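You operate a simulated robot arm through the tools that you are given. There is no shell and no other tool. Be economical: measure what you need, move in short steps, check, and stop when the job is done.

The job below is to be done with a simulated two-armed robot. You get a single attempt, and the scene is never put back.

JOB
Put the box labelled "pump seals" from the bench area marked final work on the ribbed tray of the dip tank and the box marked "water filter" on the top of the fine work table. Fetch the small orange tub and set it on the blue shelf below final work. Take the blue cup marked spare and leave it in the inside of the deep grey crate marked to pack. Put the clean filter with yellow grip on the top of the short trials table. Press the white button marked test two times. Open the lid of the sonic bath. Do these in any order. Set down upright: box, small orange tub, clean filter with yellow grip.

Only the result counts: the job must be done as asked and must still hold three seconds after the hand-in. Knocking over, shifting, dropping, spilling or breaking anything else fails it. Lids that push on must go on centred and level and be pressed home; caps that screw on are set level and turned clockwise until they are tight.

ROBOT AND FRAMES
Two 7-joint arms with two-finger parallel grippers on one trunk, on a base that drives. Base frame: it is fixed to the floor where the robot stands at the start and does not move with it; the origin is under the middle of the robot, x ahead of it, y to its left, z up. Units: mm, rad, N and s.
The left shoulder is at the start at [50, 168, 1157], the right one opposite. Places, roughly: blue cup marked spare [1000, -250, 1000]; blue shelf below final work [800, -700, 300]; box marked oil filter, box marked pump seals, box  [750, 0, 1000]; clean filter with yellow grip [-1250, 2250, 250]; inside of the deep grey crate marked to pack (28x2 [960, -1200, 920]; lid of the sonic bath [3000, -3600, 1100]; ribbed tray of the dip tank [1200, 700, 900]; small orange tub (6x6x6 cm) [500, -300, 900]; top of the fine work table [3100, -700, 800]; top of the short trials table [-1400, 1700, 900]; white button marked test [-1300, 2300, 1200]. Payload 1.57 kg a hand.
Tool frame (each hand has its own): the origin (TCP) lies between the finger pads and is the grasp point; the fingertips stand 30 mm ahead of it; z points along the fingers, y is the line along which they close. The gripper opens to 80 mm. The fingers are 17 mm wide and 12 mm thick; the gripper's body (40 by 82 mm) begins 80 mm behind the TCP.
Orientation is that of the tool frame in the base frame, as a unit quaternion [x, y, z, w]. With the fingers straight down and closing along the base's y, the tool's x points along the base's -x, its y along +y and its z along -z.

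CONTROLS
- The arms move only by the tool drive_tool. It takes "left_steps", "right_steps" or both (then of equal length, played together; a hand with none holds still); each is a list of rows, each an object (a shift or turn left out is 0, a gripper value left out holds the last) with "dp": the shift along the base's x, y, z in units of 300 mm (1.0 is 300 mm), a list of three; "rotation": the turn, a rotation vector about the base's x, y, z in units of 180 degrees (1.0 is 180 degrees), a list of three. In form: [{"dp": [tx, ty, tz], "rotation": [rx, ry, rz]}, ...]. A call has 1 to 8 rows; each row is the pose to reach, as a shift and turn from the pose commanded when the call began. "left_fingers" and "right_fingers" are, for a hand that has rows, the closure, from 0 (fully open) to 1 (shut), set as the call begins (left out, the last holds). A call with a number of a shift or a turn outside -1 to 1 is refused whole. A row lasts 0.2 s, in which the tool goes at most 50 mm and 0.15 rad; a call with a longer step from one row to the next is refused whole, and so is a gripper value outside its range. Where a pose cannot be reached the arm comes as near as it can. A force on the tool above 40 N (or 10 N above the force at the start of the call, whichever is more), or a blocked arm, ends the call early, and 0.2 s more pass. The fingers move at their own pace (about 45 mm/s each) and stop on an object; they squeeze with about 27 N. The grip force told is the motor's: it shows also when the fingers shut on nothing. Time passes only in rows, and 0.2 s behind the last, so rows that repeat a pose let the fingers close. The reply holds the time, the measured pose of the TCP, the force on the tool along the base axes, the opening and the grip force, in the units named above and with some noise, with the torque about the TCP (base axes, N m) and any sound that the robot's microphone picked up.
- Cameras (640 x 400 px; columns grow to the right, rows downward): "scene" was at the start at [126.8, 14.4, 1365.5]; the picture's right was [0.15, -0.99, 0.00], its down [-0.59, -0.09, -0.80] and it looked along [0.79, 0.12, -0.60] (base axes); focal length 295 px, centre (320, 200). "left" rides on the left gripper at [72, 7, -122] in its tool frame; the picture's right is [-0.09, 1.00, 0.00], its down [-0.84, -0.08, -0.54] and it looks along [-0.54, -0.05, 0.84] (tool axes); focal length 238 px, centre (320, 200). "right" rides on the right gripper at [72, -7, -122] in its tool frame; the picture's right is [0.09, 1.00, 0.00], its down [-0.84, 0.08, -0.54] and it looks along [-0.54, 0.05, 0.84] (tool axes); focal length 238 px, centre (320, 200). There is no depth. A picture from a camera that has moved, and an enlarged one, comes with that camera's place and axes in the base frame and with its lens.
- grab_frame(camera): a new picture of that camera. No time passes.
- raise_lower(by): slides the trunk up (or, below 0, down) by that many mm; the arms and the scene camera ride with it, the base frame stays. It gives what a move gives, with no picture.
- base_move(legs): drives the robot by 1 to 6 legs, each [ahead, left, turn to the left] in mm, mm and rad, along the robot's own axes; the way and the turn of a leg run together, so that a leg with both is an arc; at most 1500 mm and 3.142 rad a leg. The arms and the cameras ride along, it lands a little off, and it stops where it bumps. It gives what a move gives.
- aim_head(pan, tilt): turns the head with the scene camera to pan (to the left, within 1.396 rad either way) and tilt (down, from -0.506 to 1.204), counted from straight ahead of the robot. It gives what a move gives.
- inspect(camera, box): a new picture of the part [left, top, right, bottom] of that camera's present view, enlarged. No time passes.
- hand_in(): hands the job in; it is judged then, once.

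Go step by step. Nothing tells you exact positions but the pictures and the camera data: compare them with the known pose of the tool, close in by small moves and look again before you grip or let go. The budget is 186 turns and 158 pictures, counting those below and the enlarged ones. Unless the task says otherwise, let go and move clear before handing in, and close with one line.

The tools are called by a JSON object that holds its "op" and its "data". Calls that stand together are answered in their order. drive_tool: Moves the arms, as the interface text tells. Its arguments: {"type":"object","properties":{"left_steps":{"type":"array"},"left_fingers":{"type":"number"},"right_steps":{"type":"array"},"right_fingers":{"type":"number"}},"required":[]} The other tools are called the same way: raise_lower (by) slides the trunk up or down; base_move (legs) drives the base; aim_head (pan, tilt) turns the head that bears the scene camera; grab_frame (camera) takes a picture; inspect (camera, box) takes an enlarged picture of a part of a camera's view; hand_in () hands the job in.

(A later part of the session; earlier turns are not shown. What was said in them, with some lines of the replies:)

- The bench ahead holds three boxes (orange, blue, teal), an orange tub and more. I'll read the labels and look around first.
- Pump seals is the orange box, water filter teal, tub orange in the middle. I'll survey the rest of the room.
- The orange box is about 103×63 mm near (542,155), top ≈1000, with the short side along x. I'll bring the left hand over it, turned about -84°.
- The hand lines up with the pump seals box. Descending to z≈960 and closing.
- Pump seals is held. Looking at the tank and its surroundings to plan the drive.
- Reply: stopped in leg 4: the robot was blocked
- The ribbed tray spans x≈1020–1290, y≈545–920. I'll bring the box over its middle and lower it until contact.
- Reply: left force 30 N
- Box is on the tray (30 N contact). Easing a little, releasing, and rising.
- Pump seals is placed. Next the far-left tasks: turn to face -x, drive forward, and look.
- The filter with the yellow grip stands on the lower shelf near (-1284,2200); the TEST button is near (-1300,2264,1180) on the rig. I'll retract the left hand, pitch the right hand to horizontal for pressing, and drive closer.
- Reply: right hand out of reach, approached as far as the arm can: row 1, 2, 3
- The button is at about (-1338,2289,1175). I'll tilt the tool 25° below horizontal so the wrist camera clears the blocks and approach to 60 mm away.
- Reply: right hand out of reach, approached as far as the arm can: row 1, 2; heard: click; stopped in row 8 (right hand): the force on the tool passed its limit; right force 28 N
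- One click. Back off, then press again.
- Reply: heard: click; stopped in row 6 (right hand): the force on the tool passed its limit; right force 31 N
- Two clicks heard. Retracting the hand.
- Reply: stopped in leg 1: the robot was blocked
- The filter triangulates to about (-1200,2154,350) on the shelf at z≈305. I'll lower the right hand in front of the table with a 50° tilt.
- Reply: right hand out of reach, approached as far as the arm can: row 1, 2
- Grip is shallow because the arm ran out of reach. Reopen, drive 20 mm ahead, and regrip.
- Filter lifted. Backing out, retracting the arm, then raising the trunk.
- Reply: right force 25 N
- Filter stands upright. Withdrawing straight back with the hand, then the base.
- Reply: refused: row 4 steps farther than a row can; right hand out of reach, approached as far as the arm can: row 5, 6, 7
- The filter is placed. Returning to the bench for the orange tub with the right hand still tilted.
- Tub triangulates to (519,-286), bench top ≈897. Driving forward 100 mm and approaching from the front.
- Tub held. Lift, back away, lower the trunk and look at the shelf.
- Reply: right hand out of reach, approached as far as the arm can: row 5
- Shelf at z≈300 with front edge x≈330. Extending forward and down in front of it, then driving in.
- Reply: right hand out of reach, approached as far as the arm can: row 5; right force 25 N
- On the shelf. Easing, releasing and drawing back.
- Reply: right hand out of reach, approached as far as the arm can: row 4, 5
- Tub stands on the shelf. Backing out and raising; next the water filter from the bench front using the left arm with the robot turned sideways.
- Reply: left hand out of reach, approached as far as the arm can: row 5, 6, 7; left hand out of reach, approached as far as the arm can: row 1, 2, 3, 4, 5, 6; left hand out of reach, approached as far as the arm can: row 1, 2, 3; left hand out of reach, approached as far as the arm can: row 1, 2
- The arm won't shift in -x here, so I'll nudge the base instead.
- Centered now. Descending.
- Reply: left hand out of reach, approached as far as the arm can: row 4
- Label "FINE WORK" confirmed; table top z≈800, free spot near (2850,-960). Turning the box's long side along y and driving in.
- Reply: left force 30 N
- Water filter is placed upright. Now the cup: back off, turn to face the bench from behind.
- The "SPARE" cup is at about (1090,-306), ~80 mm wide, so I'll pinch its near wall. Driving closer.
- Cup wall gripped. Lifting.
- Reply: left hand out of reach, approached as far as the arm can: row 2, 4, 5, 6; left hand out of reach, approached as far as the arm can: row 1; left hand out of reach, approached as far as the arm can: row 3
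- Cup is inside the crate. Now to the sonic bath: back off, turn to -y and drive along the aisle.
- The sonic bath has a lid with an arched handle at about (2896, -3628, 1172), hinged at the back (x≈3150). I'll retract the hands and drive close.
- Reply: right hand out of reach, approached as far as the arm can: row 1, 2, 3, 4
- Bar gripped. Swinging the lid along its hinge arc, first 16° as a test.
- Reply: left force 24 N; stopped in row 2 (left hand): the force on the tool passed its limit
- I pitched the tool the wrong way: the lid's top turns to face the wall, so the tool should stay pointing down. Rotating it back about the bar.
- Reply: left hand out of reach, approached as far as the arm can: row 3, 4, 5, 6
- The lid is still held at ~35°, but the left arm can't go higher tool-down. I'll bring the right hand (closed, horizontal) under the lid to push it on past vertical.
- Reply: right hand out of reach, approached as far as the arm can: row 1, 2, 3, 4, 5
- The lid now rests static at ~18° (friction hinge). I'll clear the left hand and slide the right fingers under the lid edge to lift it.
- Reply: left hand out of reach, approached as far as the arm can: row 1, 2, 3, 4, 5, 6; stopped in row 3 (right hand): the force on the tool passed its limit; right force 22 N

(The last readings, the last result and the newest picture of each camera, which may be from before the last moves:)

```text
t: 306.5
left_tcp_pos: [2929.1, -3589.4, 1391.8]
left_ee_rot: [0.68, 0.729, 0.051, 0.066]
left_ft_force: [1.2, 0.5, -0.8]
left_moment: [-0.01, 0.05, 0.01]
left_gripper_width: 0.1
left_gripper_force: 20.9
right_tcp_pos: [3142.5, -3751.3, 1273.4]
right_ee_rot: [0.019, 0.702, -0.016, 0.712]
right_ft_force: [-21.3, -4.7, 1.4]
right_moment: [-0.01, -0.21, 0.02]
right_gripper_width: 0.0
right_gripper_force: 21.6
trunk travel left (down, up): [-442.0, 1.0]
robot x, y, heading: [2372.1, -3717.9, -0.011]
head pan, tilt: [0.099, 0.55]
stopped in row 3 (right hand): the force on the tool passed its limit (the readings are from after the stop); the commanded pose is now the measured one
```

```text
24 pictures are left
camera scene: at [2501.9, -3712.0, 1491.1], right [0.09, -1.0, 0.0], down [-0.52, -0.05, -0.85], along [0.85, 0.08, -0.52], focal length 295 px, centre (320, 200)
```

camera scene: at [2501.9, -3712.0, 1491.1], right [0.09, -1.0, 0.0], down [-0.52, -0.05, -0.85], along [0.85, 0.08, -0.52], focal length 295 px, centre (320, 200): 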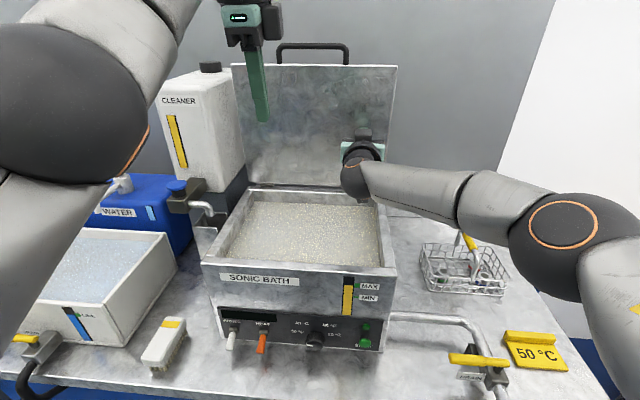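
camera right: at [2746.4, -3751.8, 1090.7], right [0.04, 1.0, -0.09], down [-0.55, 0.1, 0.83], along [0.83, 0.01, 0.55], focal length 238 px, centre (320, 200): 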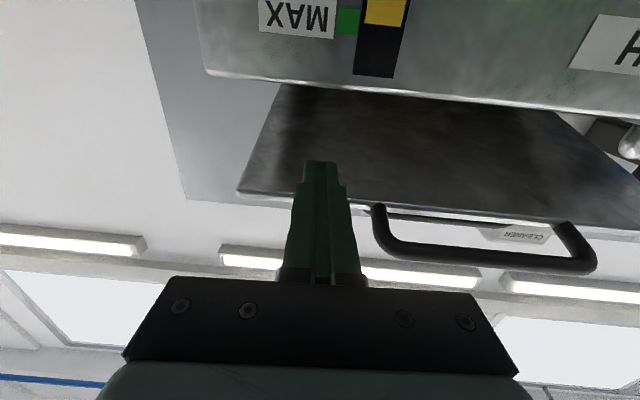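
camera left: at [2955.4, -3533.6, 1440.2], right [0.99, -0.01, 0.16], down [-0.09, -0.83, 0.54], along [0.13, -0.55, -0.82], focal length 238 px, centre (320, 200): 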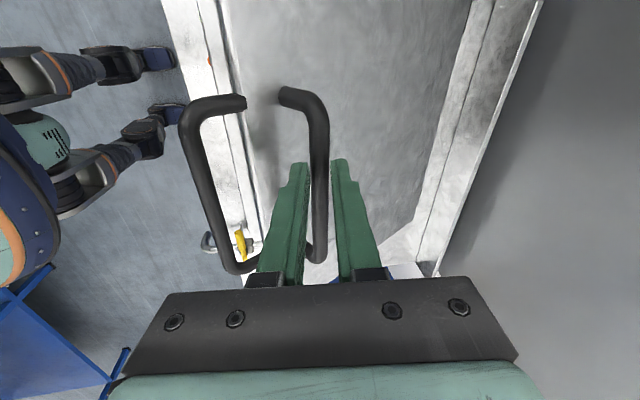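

The lid reached its stop. Withdrawing the right hand and checking that it stays open.

{"op": "drive_tool", "data": {"right_steps": [{"dp": [-0.05, 0, 0]}, {"dp": [-0.15, 0, 0]}, {"dp": [-0.3, 0, 0]}, {"dp": [-0.45, 0, 0]}, {"dp": [-0.6, 0, 0]}, {"dp": [-0.75, 0, 0]}, {"dp": [-0.9, 0, 0]}]}}

{"op": "base_move", "data": {"legs": [[-300, 0, 0]]}}

{"op": "grab_frame", "data": {"camera": "scene"}}

```text
t: 308.1
left_tcp_pos: [2931.5, -3587.1, 1391.8]
left_ee_rot: [0.679, 0.729, 0.052, 0.066]
left_ft_force: [-0.4, 0.4, 0.8]
left_moment: [-0.01, 0.0, -0.03]
left_gripper_width: 0.0
left_gripper_force: 21.3
right_tcp_pos: [2874.8, -3750.9, 1271.1]
right_ee_rot: [0.017, 0.703, -0.014, 0.711]
right_ft_force: [0.0, 1.0, -0.4]
right_moment: [-0.02, -0.03, 0.02]
right_gripper_width: 0.0
right_gripper_force: 21.3
trunk travel left (down, up): [-442.0, 1.0]
robot x, y, heading: [2377.3, -3726.1, -0.01]
head pan, tilt: [0.099, 0.55]
```

```text
t: 310.1
left_tcp_pos: [2634.2, -3584.8, 1391.0]
left_ee_rot: [0.678, 0.73, 0.05, 0.065]
left_ft_force: [-0.3, 1.0, 0.8]
left_moment: [0.01, -0.01, 0.04]
left_gripper_width: 0.2
left_gripper_force: 20.4
right_tcp_pos: [2580.7, -3747.2, 1270.5]
right_ee_rot: [0.016, 0.703, -0.014, 0.71]
right_ft_force: [-0.1, 0.1, -0.2]
right_moment: [0.0, -0.01, 0.03]
right_gripper_width: 0.0
right_gripper_force: 21.5
trunk travel left (down, up): [-442.0, 1.0]
robot x, y, heading: [2074.2, -3712.6, -0.002]
head pan, tilt: [0.099, 0.55]
```

```text
23 pictures are left
camera scene: at [2207.2, -3709.4, 1490.9], right [0.09, -1.0, 0.0], down [-0.52, -0.05, -0.85], along [0.85, 0.08, -0.52], focal length 295 px, centre (320, 200)
```

scene: 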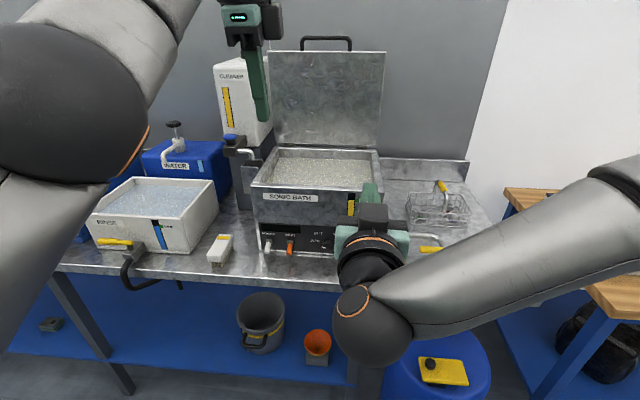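

The lid stays open with both hands clear, and every other part of the job has been checked in place. Handing in.

{"op": "hand_in", "data": {}}

```text
The job is handed in.
```

The job is handed in. The pump seals, water filter, orange tub, cup and clean filter are all in their places. The test button was pressed twice with two clicks heard, and the sonic bath lid stands open.
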